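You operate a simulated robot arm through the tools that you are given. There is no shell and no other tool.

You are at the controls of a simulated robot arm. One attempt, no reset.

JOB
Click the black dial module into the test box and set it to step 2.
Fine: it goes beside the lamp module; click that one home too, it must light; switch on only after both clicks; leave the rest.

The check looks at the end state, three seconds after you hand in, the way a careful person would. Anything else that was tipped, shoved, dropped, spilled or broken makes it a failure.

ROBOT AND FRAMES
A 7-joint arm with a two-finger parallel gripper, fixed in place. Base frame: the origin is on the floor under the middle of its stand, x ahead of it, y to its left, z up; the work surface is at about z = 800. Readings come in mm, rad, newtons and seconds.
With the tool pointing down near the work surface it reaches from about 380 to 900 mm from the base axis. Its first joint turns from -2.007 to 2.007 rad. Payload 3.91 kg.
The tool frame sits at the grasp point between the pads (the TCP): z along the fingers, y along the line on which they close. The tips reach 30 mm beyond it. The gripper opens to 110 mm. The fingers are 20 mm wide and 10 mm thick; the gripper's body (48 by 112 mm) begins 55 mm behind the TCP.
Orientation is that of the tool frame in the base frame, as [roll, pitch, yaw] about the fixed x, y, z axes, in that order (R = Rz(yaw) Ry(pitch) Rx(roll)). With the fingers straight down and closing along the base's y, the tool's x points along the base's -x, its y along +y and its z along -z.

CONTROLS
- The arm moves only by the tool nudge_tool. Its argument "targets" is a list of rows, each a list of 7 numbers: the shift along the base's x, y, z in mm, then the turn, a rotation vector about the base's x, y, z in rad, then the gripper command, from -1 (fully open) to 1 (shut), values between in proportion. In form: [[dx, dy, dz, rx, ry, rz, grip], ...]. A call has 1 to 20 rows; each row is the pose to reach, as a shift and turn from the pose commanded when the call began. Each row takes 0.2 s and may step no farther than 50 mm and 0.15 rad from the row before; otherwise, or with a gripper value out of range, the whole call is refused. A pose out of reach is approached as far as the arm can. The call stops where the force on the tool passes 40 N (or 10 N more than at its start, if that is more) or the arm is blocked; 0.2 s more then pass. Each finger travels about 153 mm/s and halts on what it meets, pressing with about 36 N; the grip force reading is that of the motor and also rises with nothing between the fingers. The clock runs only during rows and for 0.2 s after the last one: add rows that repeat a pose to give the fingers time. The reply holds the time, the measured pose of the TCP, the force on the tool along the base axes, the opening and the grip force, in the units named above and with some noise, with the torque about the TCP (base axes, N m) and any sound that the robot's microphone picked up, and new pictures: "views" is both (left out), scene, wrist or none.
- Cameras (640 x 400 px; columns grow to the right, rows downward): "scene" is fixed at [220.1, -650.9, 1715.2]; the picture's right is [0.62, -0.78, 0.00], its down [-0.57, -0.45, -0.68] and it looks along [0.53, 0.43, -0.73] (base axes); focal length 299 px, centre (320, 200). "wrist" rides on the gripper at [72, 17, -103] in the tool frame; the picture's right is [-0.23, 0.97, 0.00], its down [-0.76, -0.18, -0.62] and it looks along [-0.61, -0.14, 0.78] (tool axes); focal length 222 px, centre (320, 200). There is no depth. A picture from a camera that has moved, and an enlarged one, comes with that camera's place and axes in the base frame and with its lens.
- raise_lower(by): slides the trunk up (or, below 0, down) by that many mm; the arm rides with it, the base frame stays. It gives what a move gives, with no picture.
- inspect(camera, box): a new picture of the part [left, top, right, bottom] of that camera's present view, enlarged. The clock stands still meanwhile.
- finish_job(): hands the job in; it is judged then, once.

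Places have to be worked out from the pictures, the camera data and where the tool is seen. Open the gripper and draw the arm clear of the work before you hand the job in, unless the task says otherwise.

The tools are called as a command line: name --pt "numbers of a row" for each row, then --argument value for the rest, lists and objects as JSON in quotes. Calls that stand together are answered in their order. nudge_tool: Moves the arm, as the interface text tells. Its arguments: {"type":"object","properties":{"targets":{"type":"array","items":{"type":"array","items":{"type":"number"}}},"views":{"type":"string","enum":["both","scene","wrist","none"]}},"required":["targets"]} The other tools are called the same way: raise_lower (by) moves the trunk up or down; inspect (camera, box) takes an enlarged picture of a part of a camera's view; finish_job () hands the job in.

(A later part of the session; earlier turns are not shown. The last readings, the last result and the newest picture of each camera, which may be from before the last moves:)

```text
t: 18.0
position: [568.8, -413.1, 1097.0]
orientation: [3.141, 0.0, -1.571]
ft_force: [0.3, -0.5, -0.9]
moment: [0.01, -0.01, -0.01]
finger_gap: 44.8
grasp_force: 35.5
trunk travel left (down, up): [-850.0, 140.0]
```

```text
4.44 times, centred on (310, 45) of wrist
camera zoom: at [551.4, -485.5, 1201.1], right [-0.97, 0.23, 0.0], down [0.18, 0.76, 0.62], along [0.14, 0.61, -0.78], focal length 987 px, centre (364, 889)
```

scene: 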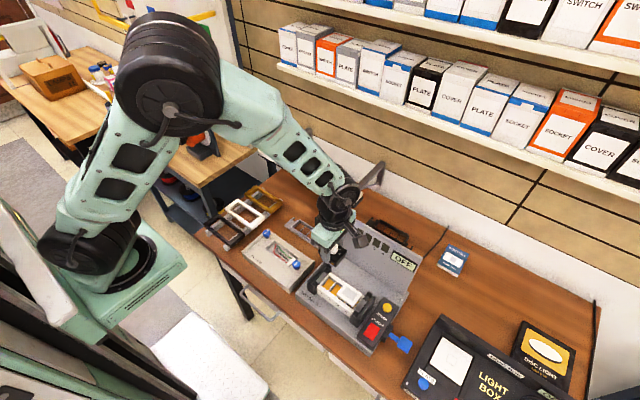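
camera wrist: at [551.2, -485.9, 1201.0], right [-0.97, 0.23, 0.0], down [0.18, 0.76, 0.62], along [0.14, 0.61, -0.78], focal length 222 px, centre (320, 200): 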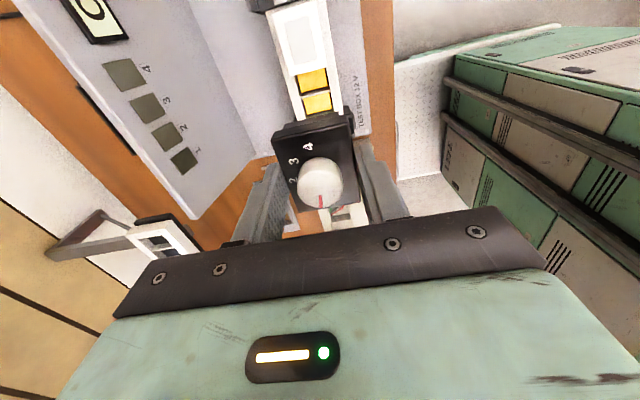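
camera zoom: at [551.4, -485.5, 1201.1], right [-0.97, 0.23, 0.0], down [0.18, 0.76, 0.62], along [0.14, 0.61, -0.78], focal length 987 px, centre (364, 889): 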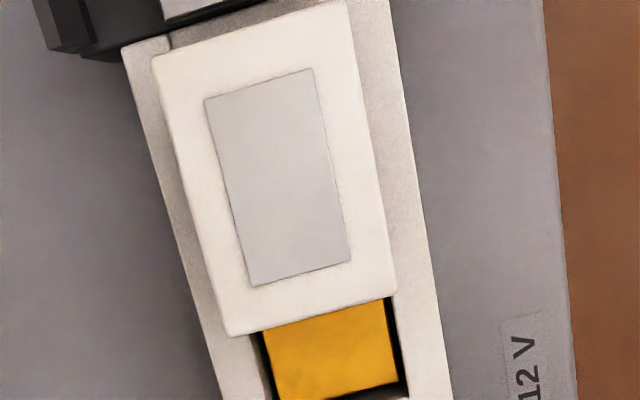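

The lamp plate measures 45 × 57 mm with its top about 170 mm below the held plate's top. Its centre is 5 mm further in +x than the held plate. For the dial to sit beside it, I need to shift about +5.2 in x and -5.4 in y. I'm shifting and lowering 100 mm, still above the frame, then re-checking.

nudge_tool --pt "5.2 -5.4 -10 0 0 0 1" --pt "5.2 -5.4 -40 0 0 0 1" --pt "5.2 -5.4 -70 0 0 0 1" --pt "5.2 -5.4 -95 0 0 0 1" --pt "5.2 -5.4 -100 0 0 0 1" --pt "5.2 -5.4 -100 0 0 0 1" --views "both"

inspect --camera "wrist" --box '[240, 0, 400, 110]'

inspect --camera "wrist" --box '[250, 100, 380, 220]'

inspect --camera "scene" --box '[300, 230, 400, 340]'

```text
t: 19.4
position: [574.3, -417.3, 998.4]
orientation: [-3.141, -0.001, -1.572]
ft_force: [0.6, -0.6, -1.3]
moment: [-0.02, 0.03, 0.01]
finger_gap: 44.8
grasp_force: 35.6
trunk travel left (down, up): [-850.0, 140.0]
camera wrist: at [557.5, -490.2, 1101.4], right [-0.97, 0.23, 0.0], down [0.18, 0.76, 0.62], along [0.14, 0.61, -0.78], focal length 222 px, centre (320, 200)
```

scene: 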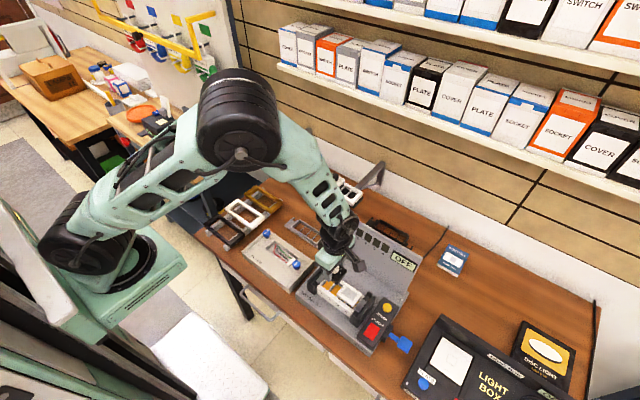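
wrist: 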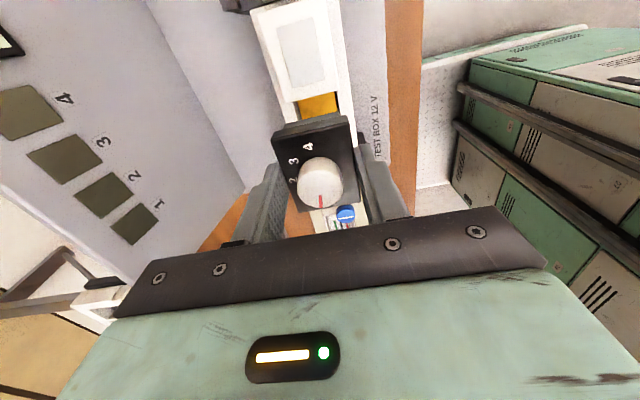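

```text
3.64 times, centred on (320, 55) of wrist
camera zoom: at [557.5, -490.2, 1101.4], right [-0.97, 0.23, 0.0], down [0.18, 0.76, 0.62], along [0.14, 0.61, -0.78], focal length 808 px, centre (320, 727)
```

zoom: 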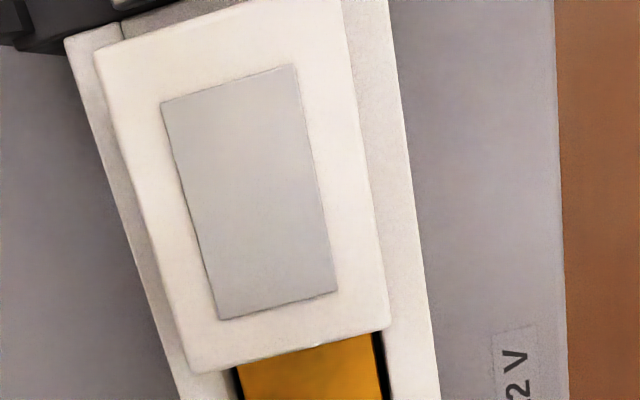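

```text
3.33 times, centred on (315, 160) of wrist
camera zoom: at [557.5, -490.2, 1101.4], right [-0.97, 0.23, 0.0], down [0.18, 0.76, 0.62], along [0.14, 0.61, -0.78], focal length 740 px, centre (337, 333)
```

zoom: 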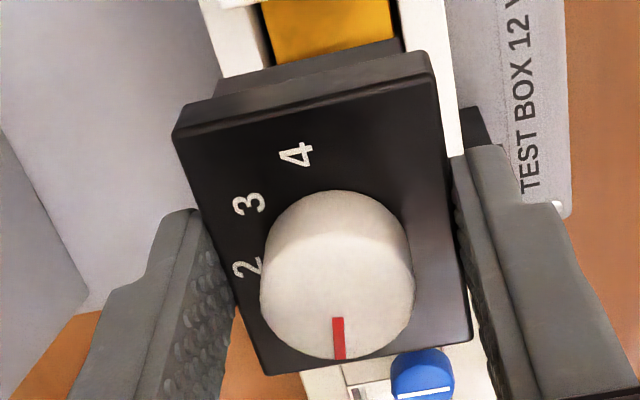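

```text
3.64 times, centred on (350, 285) of scene
camera zoom: at [220.1, -650.9, 1715.2], right [0.62, -0.78, 0.0], down [-0.57, -0.45, -0.68], along [0.53, 0.43, -0.73], focal length 1086 px, centre (211, -109)
```

zoom: 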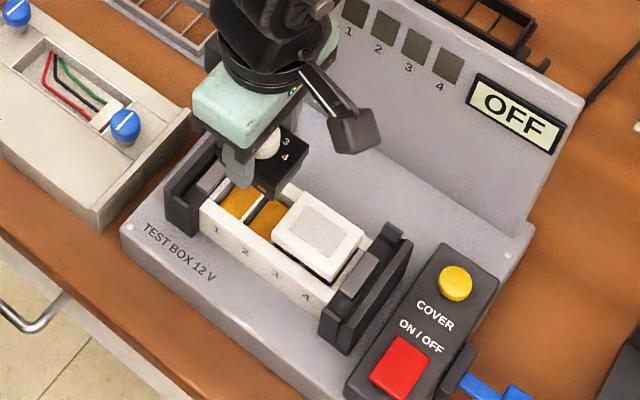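

x is aligned within 0.3 mm. I need the slot pitch precisely, so I'm sliding +35 mm in y at this height to see the empty slots and the lamp's edge almost straight down.

nudge_tool --pt "0 18 0 0 0 0 1" --pt "0 35 0 0 0 0 1" --pt "0 35 0 0 0 0 1" --views "wrist"

inspect --camera "wrist" --box '[275, 0, 365, 120]'

inspect --camera "wrist" --box '[280, 20, 360, 70]'

inspect --camera "wrist" --box '[280, 65, 360, 120]'

```text
t: 20.2
position: [574.0, -383.0, 999.1]
orientation: [3.141, 0.0, -1.569]
ft_force: [-0.2, 0.2, -0.4]
moment: [0.03, 0.01, 0.02]
finger_gap: 44.8
grasp_force: 35.5
trunk travel left (down, up): [-850.0, 140.0]
camera wrist: at [556.9, -455.2, 1101.4], right [-0.97, 0.23, 0.0], down [0.18, 0.76, 0.62], along [0.14, 0.61, -0.78], focal length 222 px, centre (320, 200)
```

wrist: 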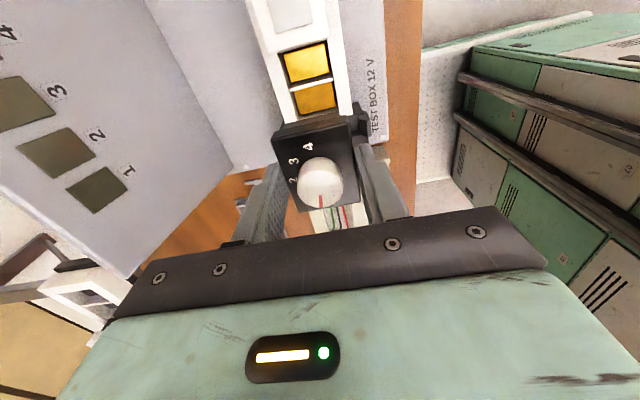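

```text
3.33 times, centred on (320, 60) of wrist
camera zoom: at [556.9, -455.2, 1101.4], right [-0.97, 0.23, 0.0], down [0.18, 0.76, 0.62], along [0.14, 0.61, -0.78], focal length 740 px, centre (320, 667)
```

zoom: 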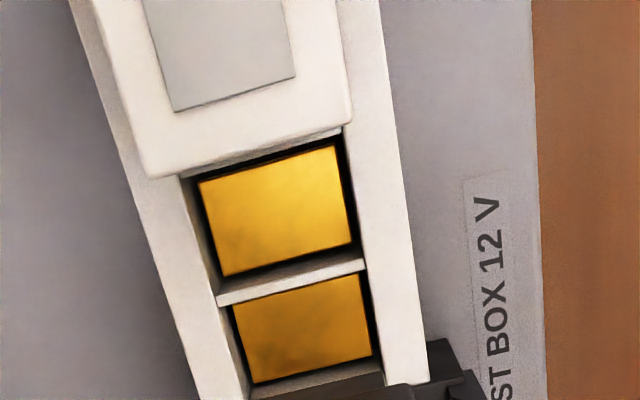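

```text
8.00 times, centred on (320, 45) of wrist
camera zoom: at [556.9, -455.2, 1101.4], right [-0.97, 0.23, 0.0], down [0.18, 0.76, 0.62], along [0.14, 0.61, -0.78], focal length 1777 px, centre (320, 1440)
```

zoom: 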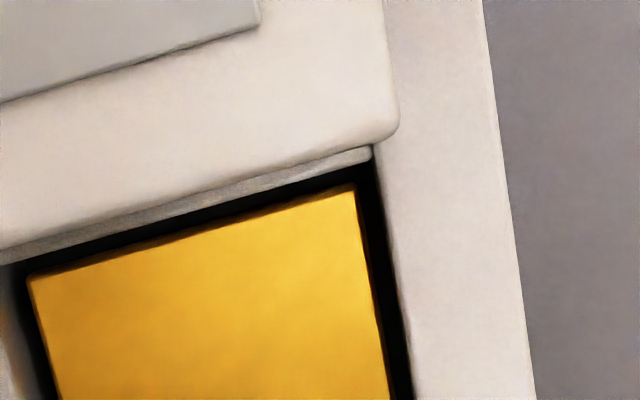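

```text
7.27 times, centred on (320, 92) of wrist
camera zoom: at [556.9, -455.2, 1101.4], right [-0.97, 0.23, 0.0], down [0.18, 0.76, 0.62], along [0.14, 0.61, -0.78], focal length 1615 px, centre (320, 982)
```

zoom: 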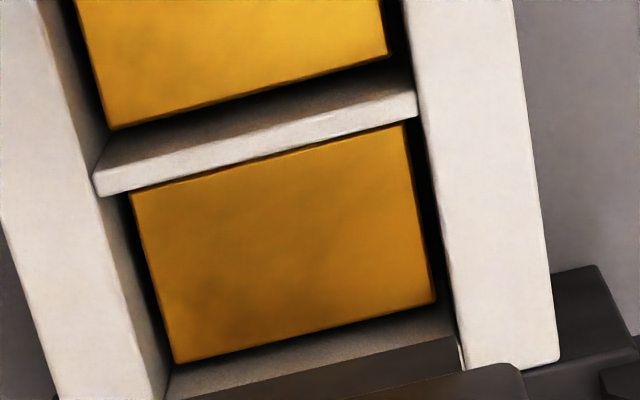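

The slot pitch comes out at about 29.8 mm, so the dial's centre must be 59.6 mm from the lamp's. That means going back -33.9 in y, with x already centred. I'm lowering 35 mm there, with the body still just above the frame, and checking.

nudge_tool --pt "0 -17 0 0 0 0 1" --pt "0 -33.9 0 0 0 0 1" --pt "0 -33.9 -15 0 0 0 1" --pt "0 -33.9 -28 0 0 0 1" --pt "0 -33.9 -35 0 0 0 1" --pt "0 -33.9 -35 0 0 0 1" --views "both"

inspect --camera "wrist" --box '[240, 0, 400, 200]'

inspect --camera "scene" --box '[305, 245, 385, 325]'

```text
t: 21.6
position: [574.4, -416.1, 962.6]
orientation: [3.141, 0.001, -1.572]
ft_force: [-0.1, 0.2, -0.1]
moment: [0.0, -0.01, 0.03]
finger_gap: 44.8
grasp_force: 35.8
trunk travel left (down, up): [-850.0, 140.0]
camera wrist: at [557.3, -489.4, 1065.8], right [-0.97, 0.23, 0.0], down [0.18, 0.76, 0.62], along [0.14, 0.61, -0.78], focal length 222 px, centre (320, 200)
```

scene: 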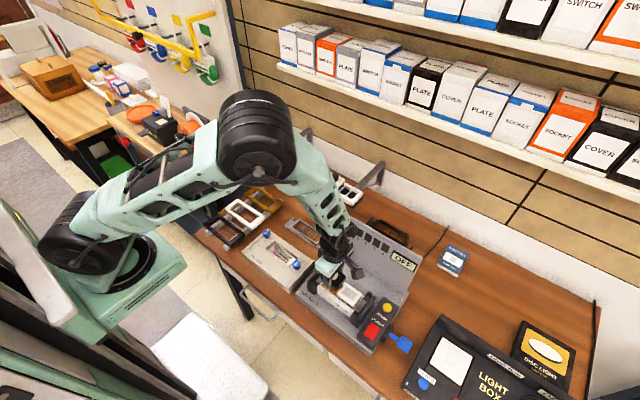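
wrist: 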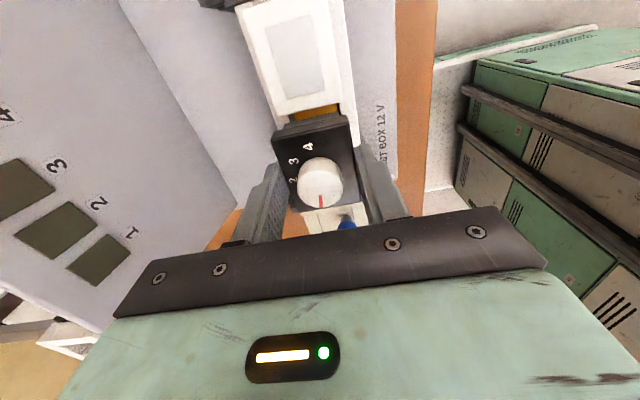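

```text
2.00 times, centred on (320, 100) of wrist
camera zoom: at [557.3, -489.4, 1065.8], right [-0.97, 0.23, 0.0], down [0.18, 0.76, 0.62], along [0.14, 0.61, -0.78], focal length 444 px, centre (320, 400)
```

zoom: 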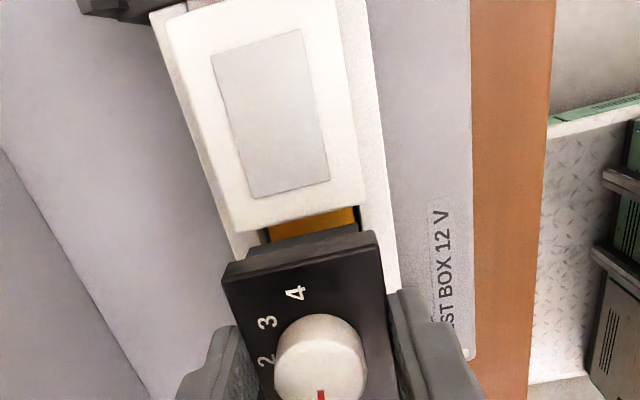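

```text
5.00 times, centred on (345, 285) of scene
camera zoom: at [220.1, -650.9, 1715.2], right [0.62, -0.78, 0.0], down [-0.57, -0.45, -0.68], along [0.53, 0.43, -0.73], focal length 1493 px, centre (195, -225)
```

zoom: 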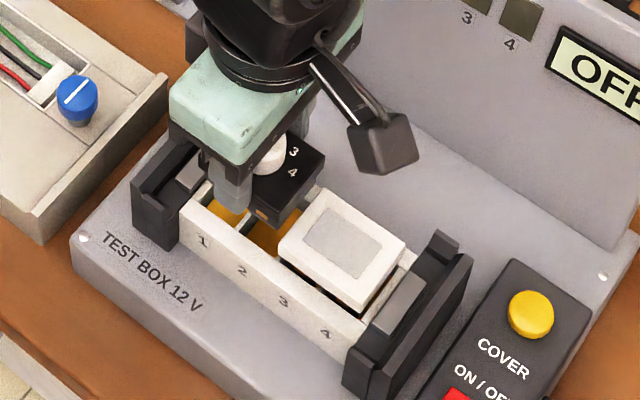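

Nothing has touched yet and the module is lined up over slots 1 and 2. I'm lowering in small steps while watching the force.

nudge_tool --pt "0 0 -4 0 0 0 1" --pt "0 0 -8 0 0 0 1" --pt "0 0 -11 0 0 0 1" --pt "0 0 -14 0 0 0 1" --views "wrist"

inspect --camera "scene" --box '[305, 245, 385, 325]'

inspect --camera "wrist" --box '[260, 60, 380, 170]'

```text
t: 22.6
position: [574.1, -416.9, 947.8]
orientation: [-3.14, 0.0, -1.57]
ft_force: [-0.8, 0.0, -1.7]
moment: [0.0, 0.01, 0.0]
finger_gap: 44.9
grasp_force: 35.9
trunk travel left (down, up): [-850.0, 140.0]
camera wrist: at [557.2, -489.5, 1052.1], right [-0.97, 0.23, 0.0], down [0.18, 0.76, 0.62], along [0.14, 0.61, -0.78], focal length 222 px, centre (320, 200)
```

wrist: 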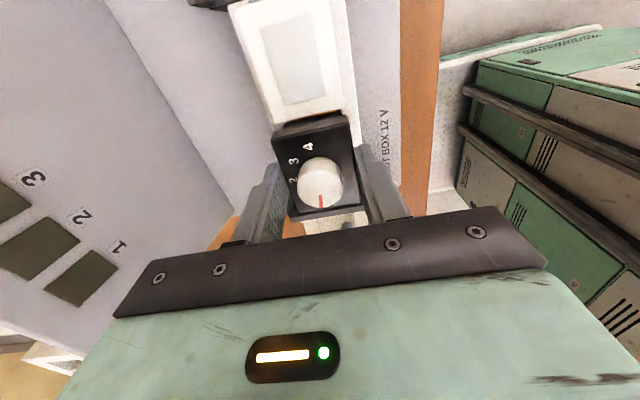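

```text
5.00 times, centred on (345, 285) of scene
camera zoom: at [220.1, -650.9, 1715.2], right [0.62, -0.78, 0.0], down [-0.57, -0.45, -0.68], along [0.53, 0.43, -0.73], focal length 1493 px, centre (195, -225)
```

zoom: 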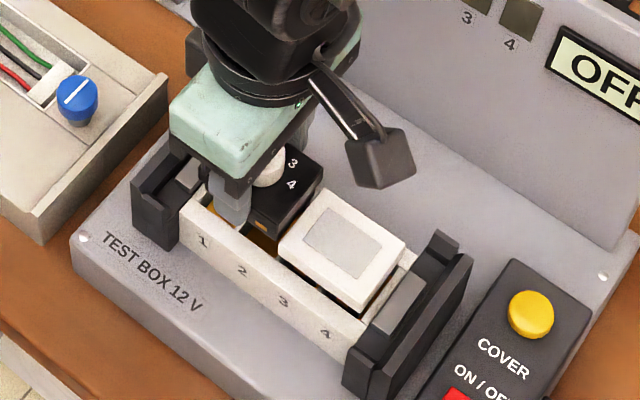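

```text
3.64 times, centred on (320, 115) of wrist
camera zoom: at [557.2, -489.5, 1052.1], right [-0.97, 0.23, 0.0], down [0.18, 0.76, 0.62], along [0.14, 0.61, -0.78], focal length 808 px, centre (320, 509)
```

zoom: 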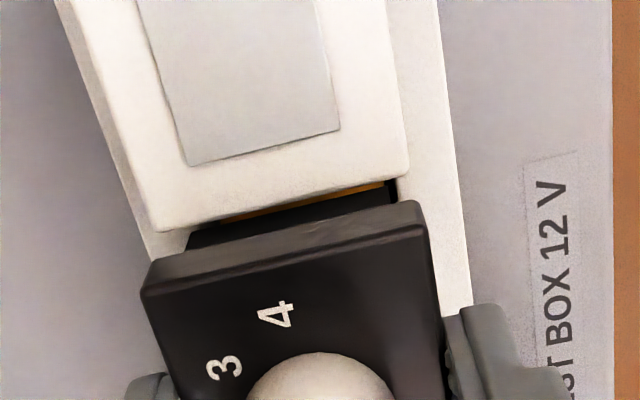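

Still no contact force. Continuing down carefully toward the lamp's raised level.

nudge_tool --pt "0 0 -3 0 0 0 1" --pt "0 0 -6 0 0 0 1" --pt "0 0 -9 0 0 0 1" --views "wrist"

inspect --camera "wrist" --box '[260, 60, 380, 170]'

inspect --camera "scene" --box '[305, 245, 385, 325]'

```text
t: 23.4
position: [574.1, -416.3, 939.0]
orientation: [-3.141, 0.0, -1.571]
ft_force: [-0.4, -0.3, -0.2]
moment: [-0.03, 0.0, -0.02]
finger_gap: 44.6
grasp_force: 36.3
trunk travel left (down, up): [-850.0, 140.0]
camera wrist: at [557.1, -489.4, 1043.5], right [-0.97, 0.23, 0.0], down [0.18, 0.76, 0.62], along [0.14, 0.61, -0.78], focal length 222 px, centre (320, 200)
```

wrist: 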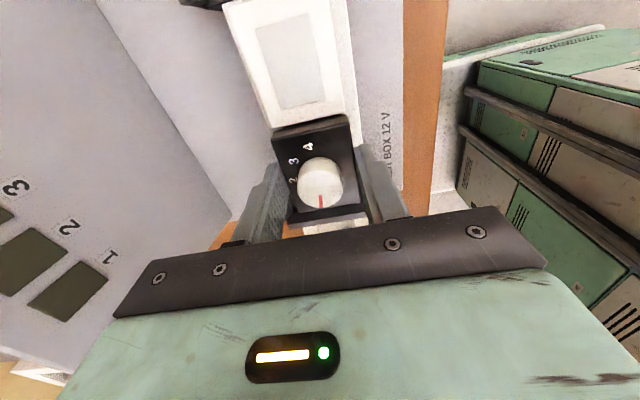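

```text
3.64 times, centred on (320, 115) of wrist
camera zoom: at [557.1, -489.4, 1043.5], right [-0.97, 0.23, 0.0], down [0.18, 0.76, 0.62], along [0.14, 0.61, -0.78], focal length 808 px, centre (320, 509)
```

zoom: 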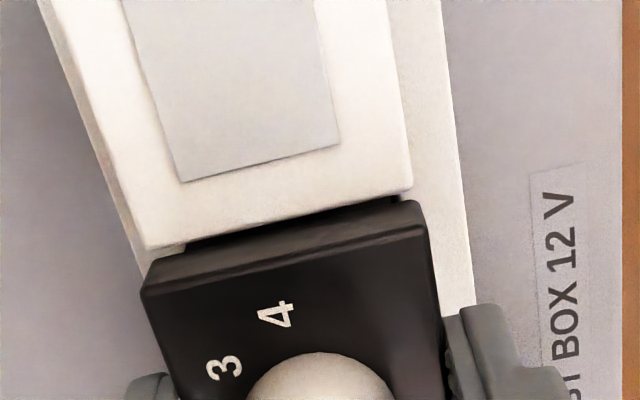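

```text
5.00 times, centred on (345, 285) of scene
camera zoom: at [220.1, -650.9, 1715.2], right [0.62, -0.78, 0.0], down [-0.57, -0.45, -0.68], along [0.53, 0.43, -0.73], focal length 1493 px, centre (195, -225)
```

zoom: 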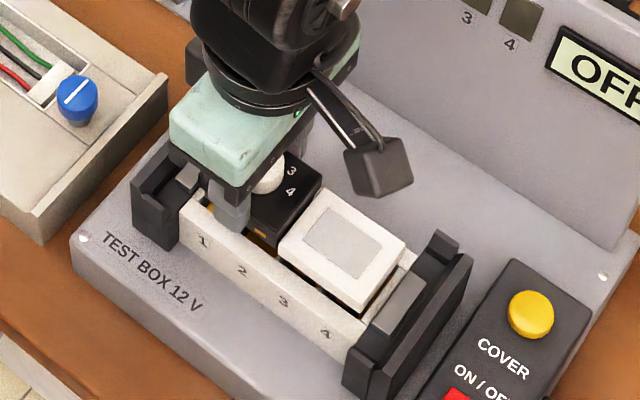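

No resistance yet. Lowering further to about the lamp's raised height.

nudge_tool --pt "0 0 -3 0 0 0 1" --pt "0 0 -6 0 0 0 1" --pt "0 0 -9 0 0 0 1" --views "wrist"

inspect --camera "wrist" --box '[260, 60, 380, 170]'

inspect --camera "scene" --box '[305, 245, 385, 325]'

```text
t: 24.2
position: [575.1, -416.6, 931.1]
orientation: [-3.141, 0.0, -1.569]
ft_force: [0.3, 0.4, -0.4]
moment: [-0.02, 0.04, 0.01]
finger_gap: 44.8
grasp_force: 36.2
trunk travel left (down, up): [-850.0, 140.0]
camera wrist: at [556.8, -489.1, 1034.4], right [-0.97, 0.23, 0.0], down [0.18, 0.76, 0.62], along [0.14, 0.61, -0.78], focal length 222 px, centre (320, 200)
```

wrist: 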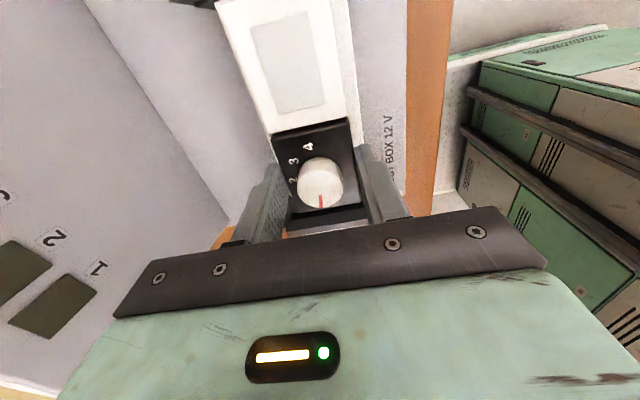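

```text
3.64 times, centred on (320, 115) of wrist
camera zoom: at [556.8, -489.1, 1034.4], right [-0.97, 0.23, 0.0], down [0.18, 0.76, 0.62], along [0.14, 0.61, -0.78], focal length 808 px, centre (320, 509)
```

zoom: 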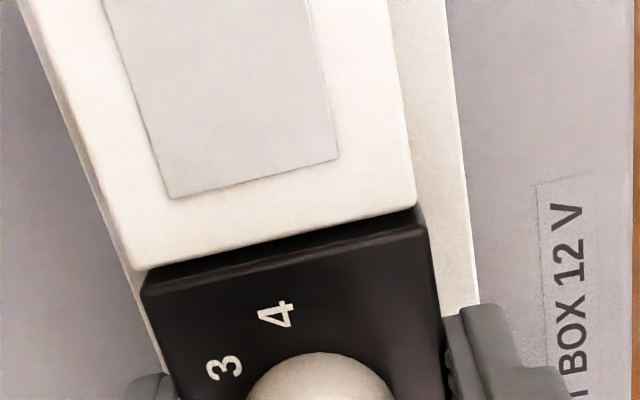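

```text
5.00 times, centred on (345, 285) of scene
camera zoom: at [220.1, -650.9, 1715.2], right [0.62, -0.78, 0.0], down [-0.57, -0.45, -0.68], along [0.53, 0.43, -0.73], focal length 1493 px, centre (195, -225)
```

zoom: 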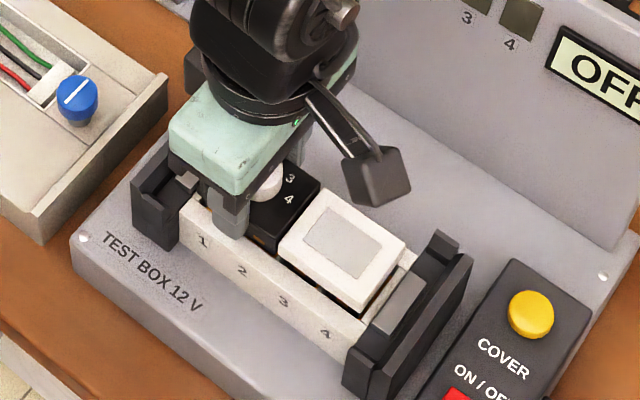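

Level with the lamp almost, and the plates look well aligned. Continuing in 2 mm steps to find where it meets the catch.

nudge_tool --pt "0 0 -2 0 0 0 1" --pt "0 0 -4 0 0 0 1" --views "none"

nudge_tool --pt "0 0 -1.5 0 0 0 1" --pt "0 0 -3 0 0 0 1" --views "wrist"

inspect --camera "wrist" --box '[240, 60, 400, 230]'

```text
t: 24.8
position: [574.7, -417.3, 926.2]
orientation: [3.141, -0.001, -1.57]
ft_force: [-0.4, 1.3, 1.9]
moment: [0.06, 0.04, -0.02]
finger_gap: 44.8
grasp_force: 36.0
trunk travel left (down, up): [-850.0, 140.0]
```

```text
t: 25.4
position: [574.8, -415.6, 924.6]
orientation: [3.141, 0.0, -1.571]
ft_force: [0.6, -0.6, 3.6]
moment: [-0.03, -0.04, 0.0]
finger_gap: 44.9
grasp_force: 36.4
trunk travel left (down, up): [-850.0, 140.0]
camera wrist: at [557.2, -489.9, 1027.5], right [-0.97, 0.23, 0.0], down [0.18, 0.76, 0.62], along [0.14, 0.61, -0.78], focal length 222 px, centre (320, 200)
```

wrist: 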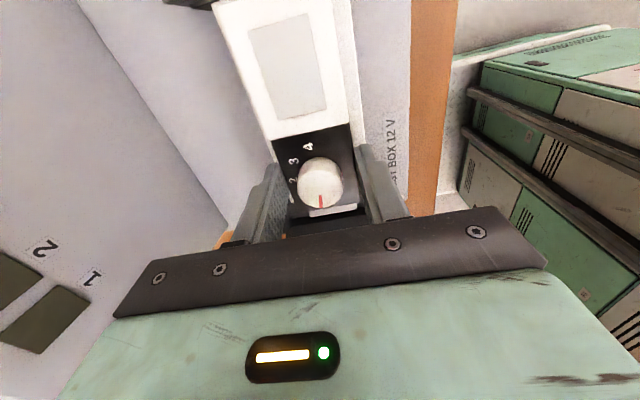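

```text
2.35 times, centred on (320, 145) of wrist
camera zoom: at [557.2, -489.9, 1027.5], right [-0.97, 0.23, 0.0], down [0.18, 0.76, 0.62], along [0.14, 0.61, -0.78], focal length 523 px, centre (320, 329)
```

zoom: 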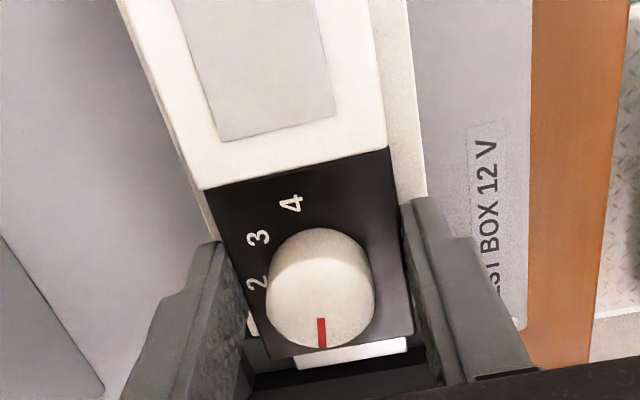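

A light spring force (2 to 4 N) has begun, so the body is in the slots and on the catch. I'm pushing on gently while still gripped, and listening for the click.

nudge_tool --pt "0 0 -1.5 0 0 0 1" --pt "0 0 -3 0 0 0 1" --views "none"

nudge_tool --pt "0 0 -1 0 0 0 1" --pt "0 0 -2 0 0 0 1" --views "wrist"

inspect --camera "wrist" --box '[240, 60, 400, 230]'

```text
t: 26.0
position: [574.4, -416.5, 920.9]
orientation: [3.14, -0.002, -1.57]
ft_force: [0.9, -0.5, 3.9]
moment: [-0.07, -0.07, -0.01]
finger_gap: 45.0
grasp_force: 35.9
trunk travel left (down, up): [-850.0, 140.0]
```

```text
t: 26.6
position: [575.2, -417.4, 918.4]
orientation: [3.141, 0.001, -1.572]
ft_force: [0.6, -1.2, 4.1]
moment: [0.03, -0.04, 0.04]
finger_gap: 44.8
grasp_force: 35.7
trunk travel left (down, up): [-850.0, 140.0]
camera wrist: at [556.9, -489.3, 1022.0], right [-0.97, 0.23, 0.0], down [0.18, 0.76, 0.62], along [0.14, 0.61, -0.78], focal length 222 px, centre (320, 200)
```

wrist: 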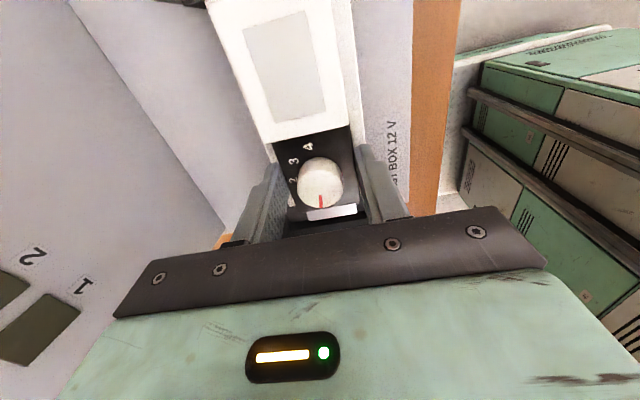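

```text
2.35 times, centred on (320, 145) of wrist
camera zoom: at [556.9, -489.3, 1022.0], right [-0.97, 0.23, 0.0], down [0.18, 0.76, 0.62], along [0.14, 0.61, -0.78], focal length 523 px, centre (320, 329)
```

zoom: 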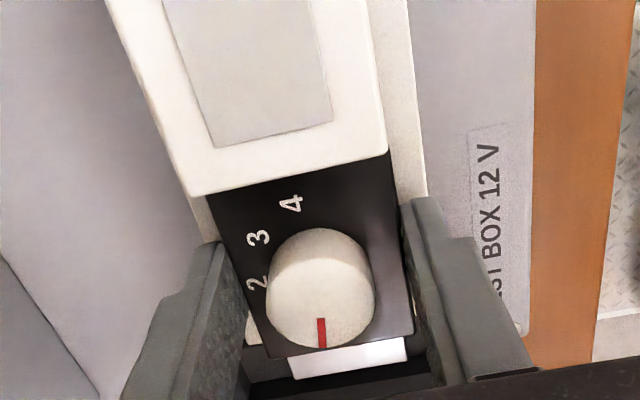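

It's sliding in against about 4 N of friction and is nearly down, with the tips now close to the frame's top. I'll let go here and press it home from above, so first I'm opening a little and rising clear.

nudge_tool --pt "0 0 0 0 0 0 0.0" --pt "0 0 0 0 0 0 -0.25" --pt "0 0 0 0 0 0 -0.25" --pt "0 0 20 0 0 0 -0.25" --pt "0 0 45 0 0 0 -0.25" --pt "0 0 75 0 0 0 -0.25" --pt "0 0 75 0 0 0 -0.25" --views "both"

inspect --camera "wrist" --box '[240, 0, 400, 200]'

inspect --camera "scene" --box '[305, 245, 385, 325]'

```text
t: 28.2
position: [574.8, -414.3, 993.3]
orientation: [-3.14, -0.001, -1.57]
ft_force: [0.2, -0.4, -0.1]
moment: [0.0, 0.0, -0.03]
finger_gap: 68.8
grasp_force: 0.1
trunk travel left (down, up): [-850.0, 140.0]
camera wrist: at [557.3, -487.6, 1098.1], right [-0.97, 0.23, 0.0], down [0.18, 0.76, 0.62], along [0.14, 0.61, -0.78], focal length 222 px, centre (320, 200)
```

scene: 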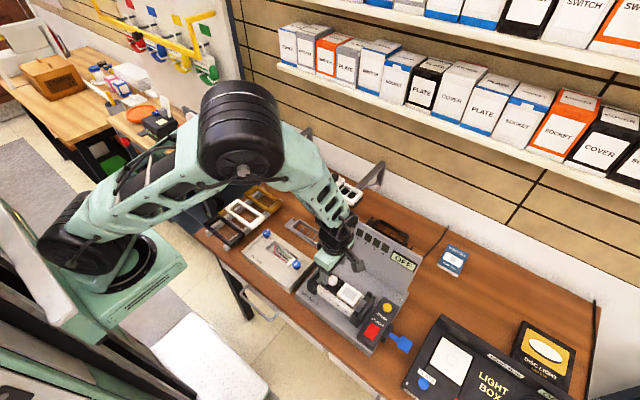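
wrist: 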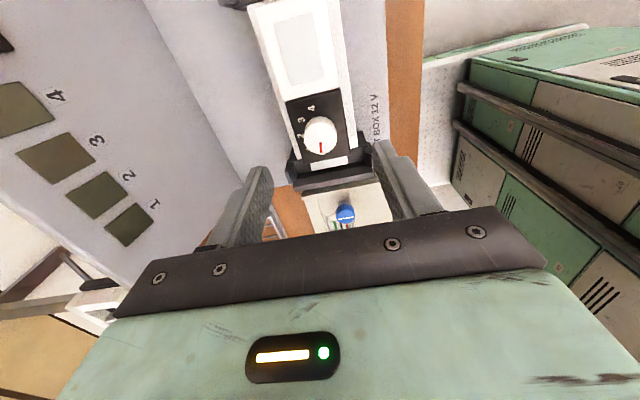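

```text
2.00 times, centred on (320, 100) of wrist
camera zoom: at [557.3, -487.6, 1098.1], right [-0.97, 0.23, 0.0], down [0.18, 0.76, 0.62], along [0.14, 0.61, -0.78], focal length 444 px, centre (320, 400)
```

zoom: 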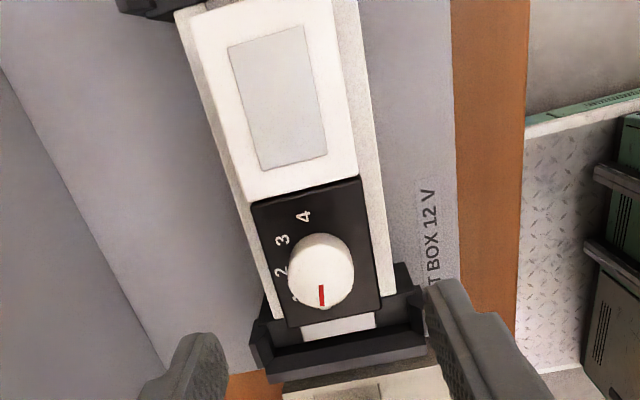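

```text
5.00 times, centred on (345, 285) of scene
camera zoom: at [220.1, -650.9, 1715.2], right [0.62, -0.78, 0.0], down [-0.57, -0.45, -0.68], along [0.53, 0.43, -0.73], focal length 1493 px, centre (195, -225)
```

zoom: 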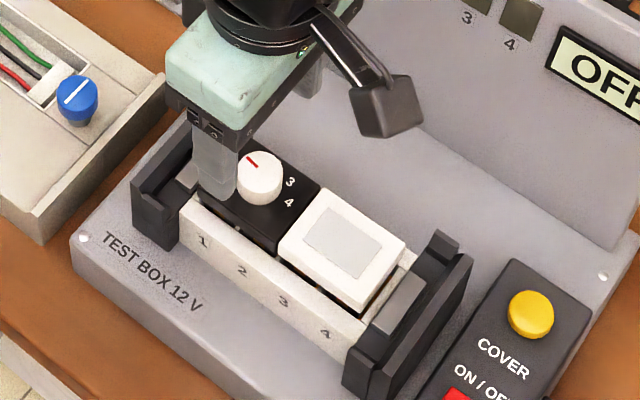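

The dial module now stands in slots 1 and 2, nearly down, still pointing at 0. I'm turning the gripper back so it closes along y, with the fingers at a 36 mm gap so the two tips can press on the plate either side of the knob.

nudge_tool --pt "0 0 10 0 0 -0.143 -0.25" --pt "0 0 15 0 0 -0.286 -0.25" --pt "0 0 15 0 0 -0.428 -0.25" --pt "0 0 15 0 0 -0.571 -0.25" --pt "0 0 15 0 0 -0.714 0.1" --pt "0 0 15 0 0 -0.857 0.345" --pt "0 0 15 0 0 -1.0 0.345" --pt "0 0 15 0 0 -1.142 0.345" --pt "0 0 15 0 0 -1.285 0.345" --pt "0 0 15 0 0 -1.428 0.345" --pt "0 0 15 0 0 -1.571 0.345" --pt "0 0 15 0 0 -1.571 0.345" --views "both"

inspect --camera "wrist" --box '[200, 40, 440, 240]'

nudge_tool --pt "0 0 0 0 0 0 0.345" --views "none"

nudge_tool --pt "0 0 0 0 0 0 0.345" --views "none"

```text
t: 30.8
position: [574.9, -417.1, 1009.0]
orientation: [3.141, -0.001, 3.141]
ft_force: [1.1, 1.1, -0.2]
moment: [0.02, 0.01, 0.01]
finger_gap: 36.4
grasp_force: 0.0
trunk travel left (down, up): [-850.0, 140.0]
camera wrist: at [501.3, -399.9, 1112.5], right [0.23, 0.97, 0.0], down [0.76, -0.18, 0.62], along [0.61, -0.14, -0.78], focal length 222 px, centre (320, 200)
```

scene: 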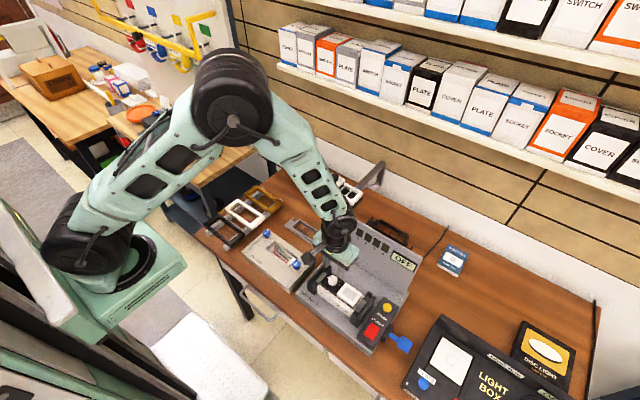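
wrist: 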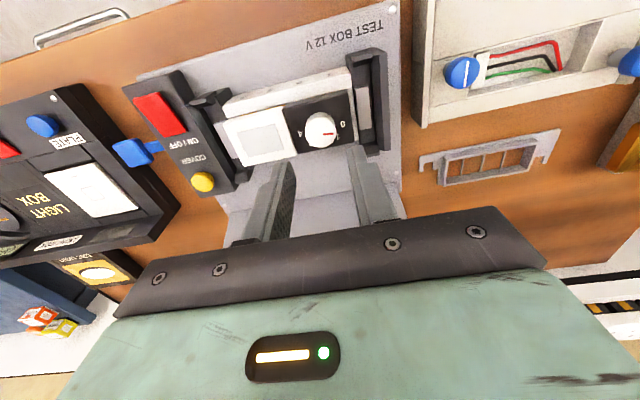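

```text
2.00 times, centred on (320, 140) of wrist
camera zoom: at [501.3, -399.9, 1112.5], right [0.23, 0.97, 0.0], down [0.76, -0.18, 0.62], along [0.61, -0.14, -0.78], focal length 444 px, centre (320, 320)
```

zoom: 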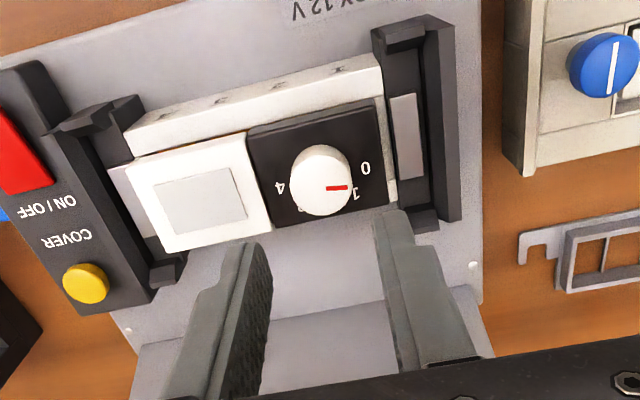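

```text
t: 31.2
position: [574.1, -415.7, 1009.5]
orientation: [-3.141, 0.0, 3.142]
ft_force: [-0.4, -0.2, 0.0]
moment: [0.02, 0.02, 0.02]
finger_gap: 36.1
grasp_force: 0.1
trunk travel left (down, up): [-850.0, 140.0]
```

```text
t: 31.6
position: [574.6, -416.8, 1009.6]
orientation: [-3.141, 0.0, 3.14]
ft_force: [-0.4, -1.2, -0.4]
moment: [0.01, 0.0, 0.04]
finger_gap: 36.1
grasp_force: 0.0
trunk travel left (down, up): [-850.0, 140.0]
```

Zooming in to check where the tips will land relative to the dial plate.

inspect --camera "wrist" --box '[270, 80, 370, 160]'

inspect --camera "scene" --box '[305, 245, 385, 325]'

```text
5.00 times, centred on (320, 120) of wrist
camera zoom: at [501.2, -399.9, 1112.5], right [0.23, 0.97, 0.0], down [0.76, -0.18, 0.62], along [0.61, -0.14, -0.78], focal length 1111 px, centre (320, 600)
```

zoom: 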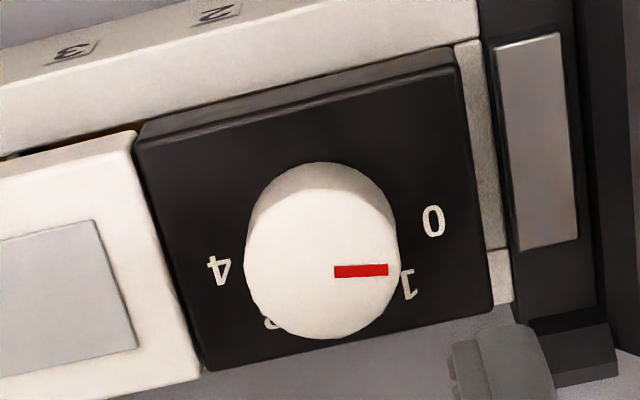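

```text
5.00 times, centred on (345, 285) of scene
camera zoom: at [220.1, -650.9, 1715.2], right [0.62, -0.78, 0.0], down [-0.57, -0.45, -0.68], along [0.53, 0.43, -0.73], focal length 1493 px, centre (195, -225)
```

zoom: 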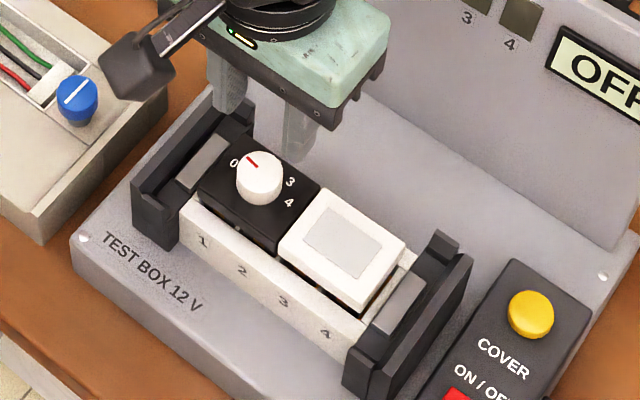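

The digits sit at about 10°, 50°, 90°, 130° and 170° from +y, so step 2 needs an 80° turn. The tool is centred on the knob within 1 to 2 mm. I'm descending with the tips straddling the knob to just above it, then checking.

nudge_tool --pt "0.7 0.4 -20 0 0 0 0.345" --pt "0.7 0.4 -40 0 0 0 0.345" --pt "0.7 0.4 -56 0 0 0 0.345" --pt "0.7 0.4 -56 0 0 0 0.345" --views "both"

inspect --camera "wrist" --box '[240, 80, 400, 220]'

inspect --camera "scene" --box '[305, 245, 385, 325]'

```text
t: 32.6
position: [574.1, -415.4, 951.8]
orientation: [-3.141, 0.001, 3.14]
ft_force: [0.0, 0.9, -0.2]
moment: [0.0, 0.0, 0.01]
finger_gap: 36.1
grasp_force: 0.0
trunk travel left (down, up): [-850.0, 140.0]
camera wrist: at [501.9, -399.4, 1055.5], right [0.23, 0.97, 0.0], down [0.76, -0.18, 0.62], along [0.61, -0.14, -0.78], focal length 222 px, centre (320, 200)
```

scene: 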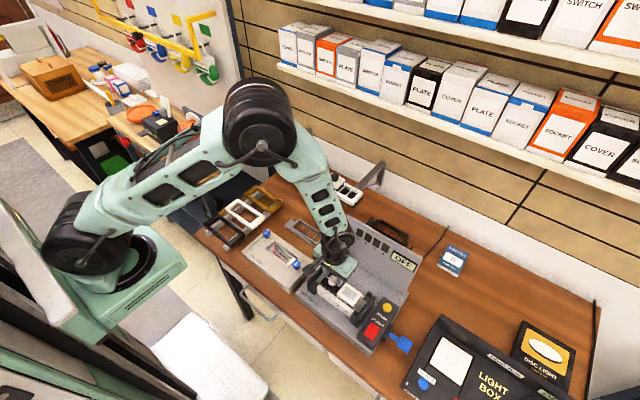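
wrist: 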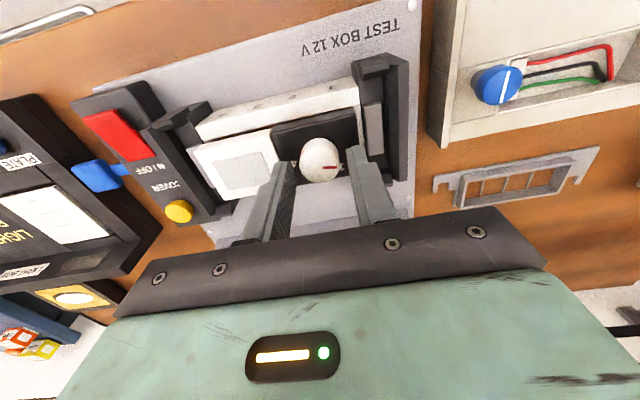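

```text
2.86 times, centred on (320, 150) of wrist
camera zoom: at [501.9, -399.4, 1055.5], right [0.23, 0.97, 0.0], down [0.76, -0.18, 0.62], along [0.61, -0.14, -0.78], focal length 635 px, centre (320, 343)
```

zoom: 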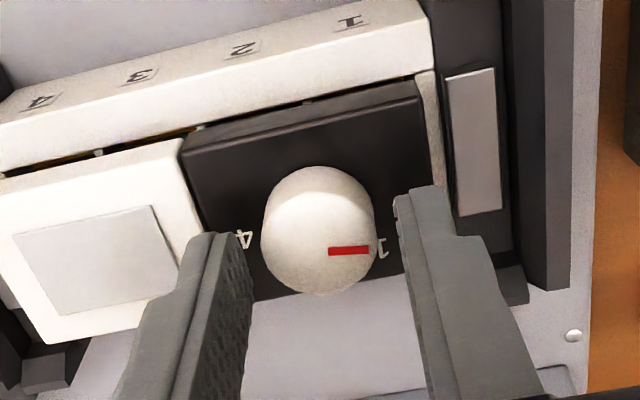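

```text
5.00 times, centred on (345, 285) of scene
camera zoom: at [220.1, -650.9, 1715.2], right [0.62, -0.78, 0.0], down [-0.57, -0.45, -0.68], along [0.53, 0.43, -0.73], focal length 1493 px, centre (195, -225)
```

zoom: 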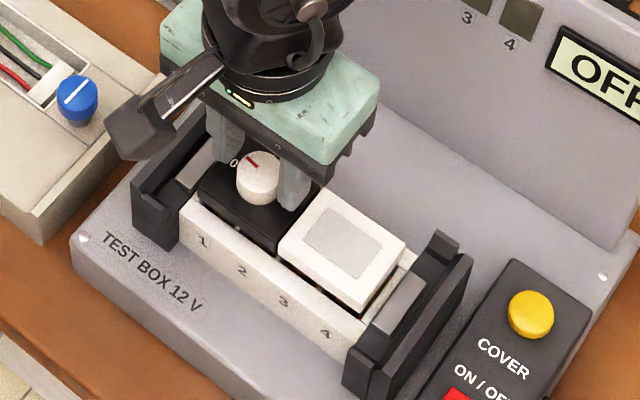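

The tips clear the knob and the lamp plate. Lowering further, then making contact slowly.

nudge_tool --pt "0 0 -6 0 0 0 0.345" --pt "0 0 -12 0 0 0 0.345" --pt "0 0 -16 0 0 0 0.345" --views "wrist"

inspect --camera "wrist" --box '[240, 80, 400, 220]'

inspect --camera "scene" --box '[305, 245, 385, 325]'

```text
t: 33.4
position: [574.2, -415.4, 937.1]
orientation: [3.141, 0.001, -3.141]
ft_force: [-0.5, 0.9, 4.1]
moment: [0.04, 0.0, 0.02]
finger_gap: 36.0
grasp_force: 0.1
trunk travel left (down, up): [-850.0, 140.0]
camera wrist: at [502.0, -399.4, 1039.8], right [0.23, 0.97, 0.0], down [0.76, -0.18, 0.62], along [0.61, -0.14, -0.78], focal length 222 px, centre (320, 200)
```

wrist: 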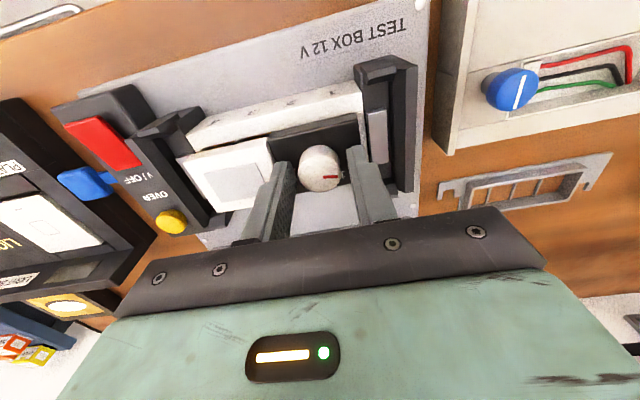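

```text
2.86 times, centred on (320, 150) of wrist
camera zoom: at [502.0, -399.4, 1039.8], right [0.23, 0.97, 0.0], down [0.76, -0.18, 0.62], along [0.61, -0.14, -0.78], focal length 635 px, centre (320, 343)
```

zoom: 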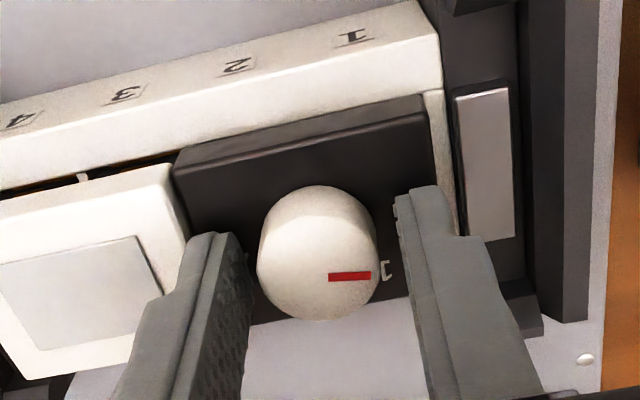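

```text
5.00 times, centred on (345, 285) of scene
camera zoom: at [220.1, -650.9, 1715.2], right [0.62, -0.78, 0.0], down [-0.57, -0.45, -0.68], along [0.53, 0.43, -0.73], focal length 1493 px, centre (195, -225)
```

zoom: 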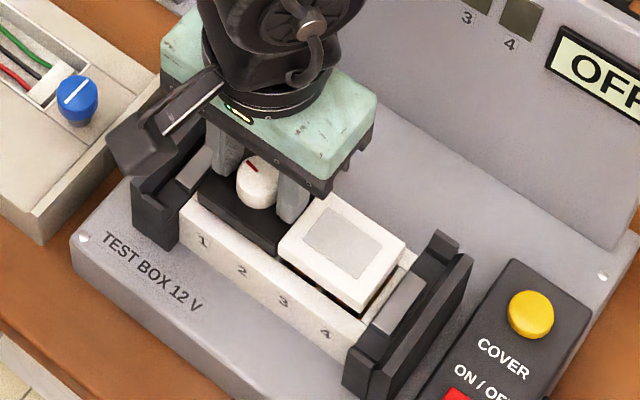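

The tips have touched the plate at tip z of about 907 (4 N), so the module had sprung back up to the same raised level as the lamp. Pressing down evenly in small steps now.

nudge_tool --pt "0 0 -2 0 0 0 0.345" --pt "0 0 -4 0 0 0 0.345" --pt "0 0 -6 0 0 0 0.345" --views "wrist"

inspect --camera "wrist" --box '[240, 80, 400, 220]'

```text
t: 34.2
position: [575.2, -416.2, 930.3]
orientation: [-3.139, -0.001, -3.14]
ft_force: [-1.1, 1.6, 5.6]
moment: [0.07, 0.05, 0.0]
finger_gap: 36.5
grasp_force: 0.4
trunk travel left (down, up): [-850.0, 140.0]
camera wrist: at [502.0, -399.7, 1034.5], right [0.23, 0.97, 0.0], down [0.76, -0.18, 0.62], along [0.61, -0.14, -0.78], focal length 222 px, centre (320, 200)
```

wrist: 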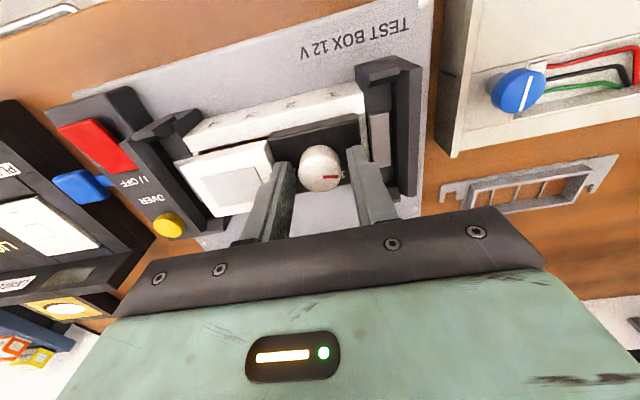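

```text
2.86 times, centred on (320, 150) of wrist
camera zoom: at [502.0, -399.7, 1034.5], right [0.23, 0.97, 0.0], down [0.76, -0.18, 0.62], along [0.61, -0.14, -0.78], focal length 635 px, centre (320, 343)
```

zoom: 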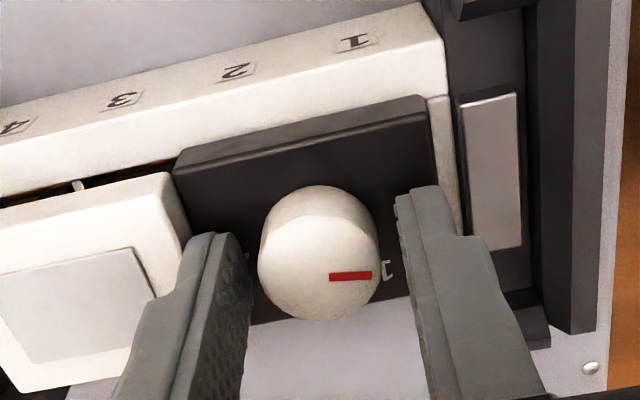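

The plate is moving down with the fingers and the spring force is rising slowly (5.6 N). Continuing to press toward the click.

nudge_tool --pt "0 0 -1.5 0 0 0 0.345" --pt "0 0 -3 0 0 0 0.345" --pt "0 0 -4.5 0 0 0 0.345" --pt "0 0 -6 0 0 0 0.345" --views "wrist"

inspect --camera "wrist" --box '[240, 80, 400, 220]'

```text
t: 35.2
position: [575.6, -417.1, 929.6]
orientation: [-3.137, 0.004, -3.14]
ft_force: [-7.0, 6.7, 25.2]
moment: [0.44, 0.26, 0.05]
finger_gap: 36.5
grasp_force: 0.0
trunk travel left (down, up): [-850.0, 140.0]
stopped in row 4: the force on the tool passed its limit at 44 N (the readings are from after the stop); the commanded pose is now the measured one
camera wrist: at [501.8, -399.3, 1032.0], right [0.23, 0.97, 0.0], down [0.76, -0.18, 0.63], along [0.61, -0.14, -0.78], focal length 222 px, centre (320, 200)
```

wrist: 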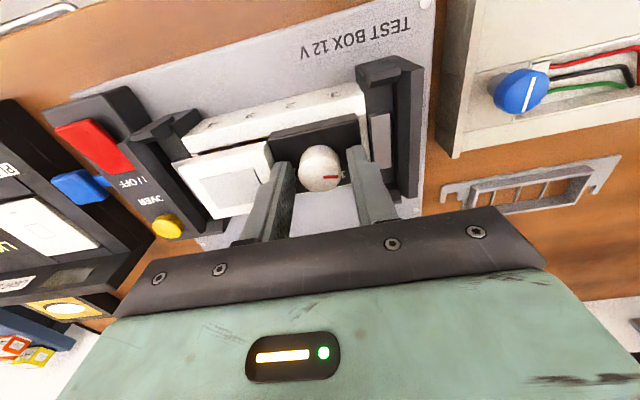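

```text
2.86 times, centred on (320, 150) of wrist
camera zoom: at [501.8, -399.3, 1032.0], right [0.23, 0.97, 0.0], down [0.76, -0.18, 0.63], along [0.61, -0.14, -0.78], focal length 635 px, centre (320, 343)
```

zoom: 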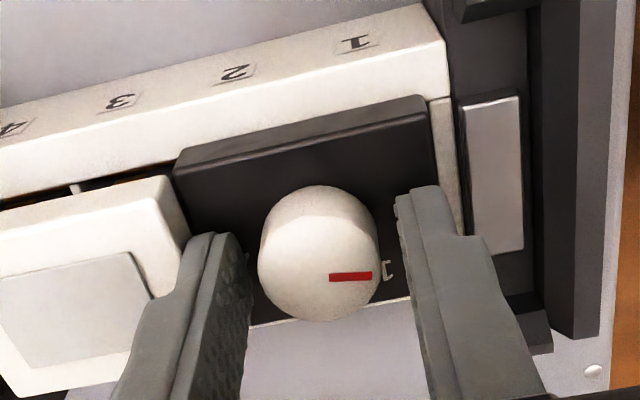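

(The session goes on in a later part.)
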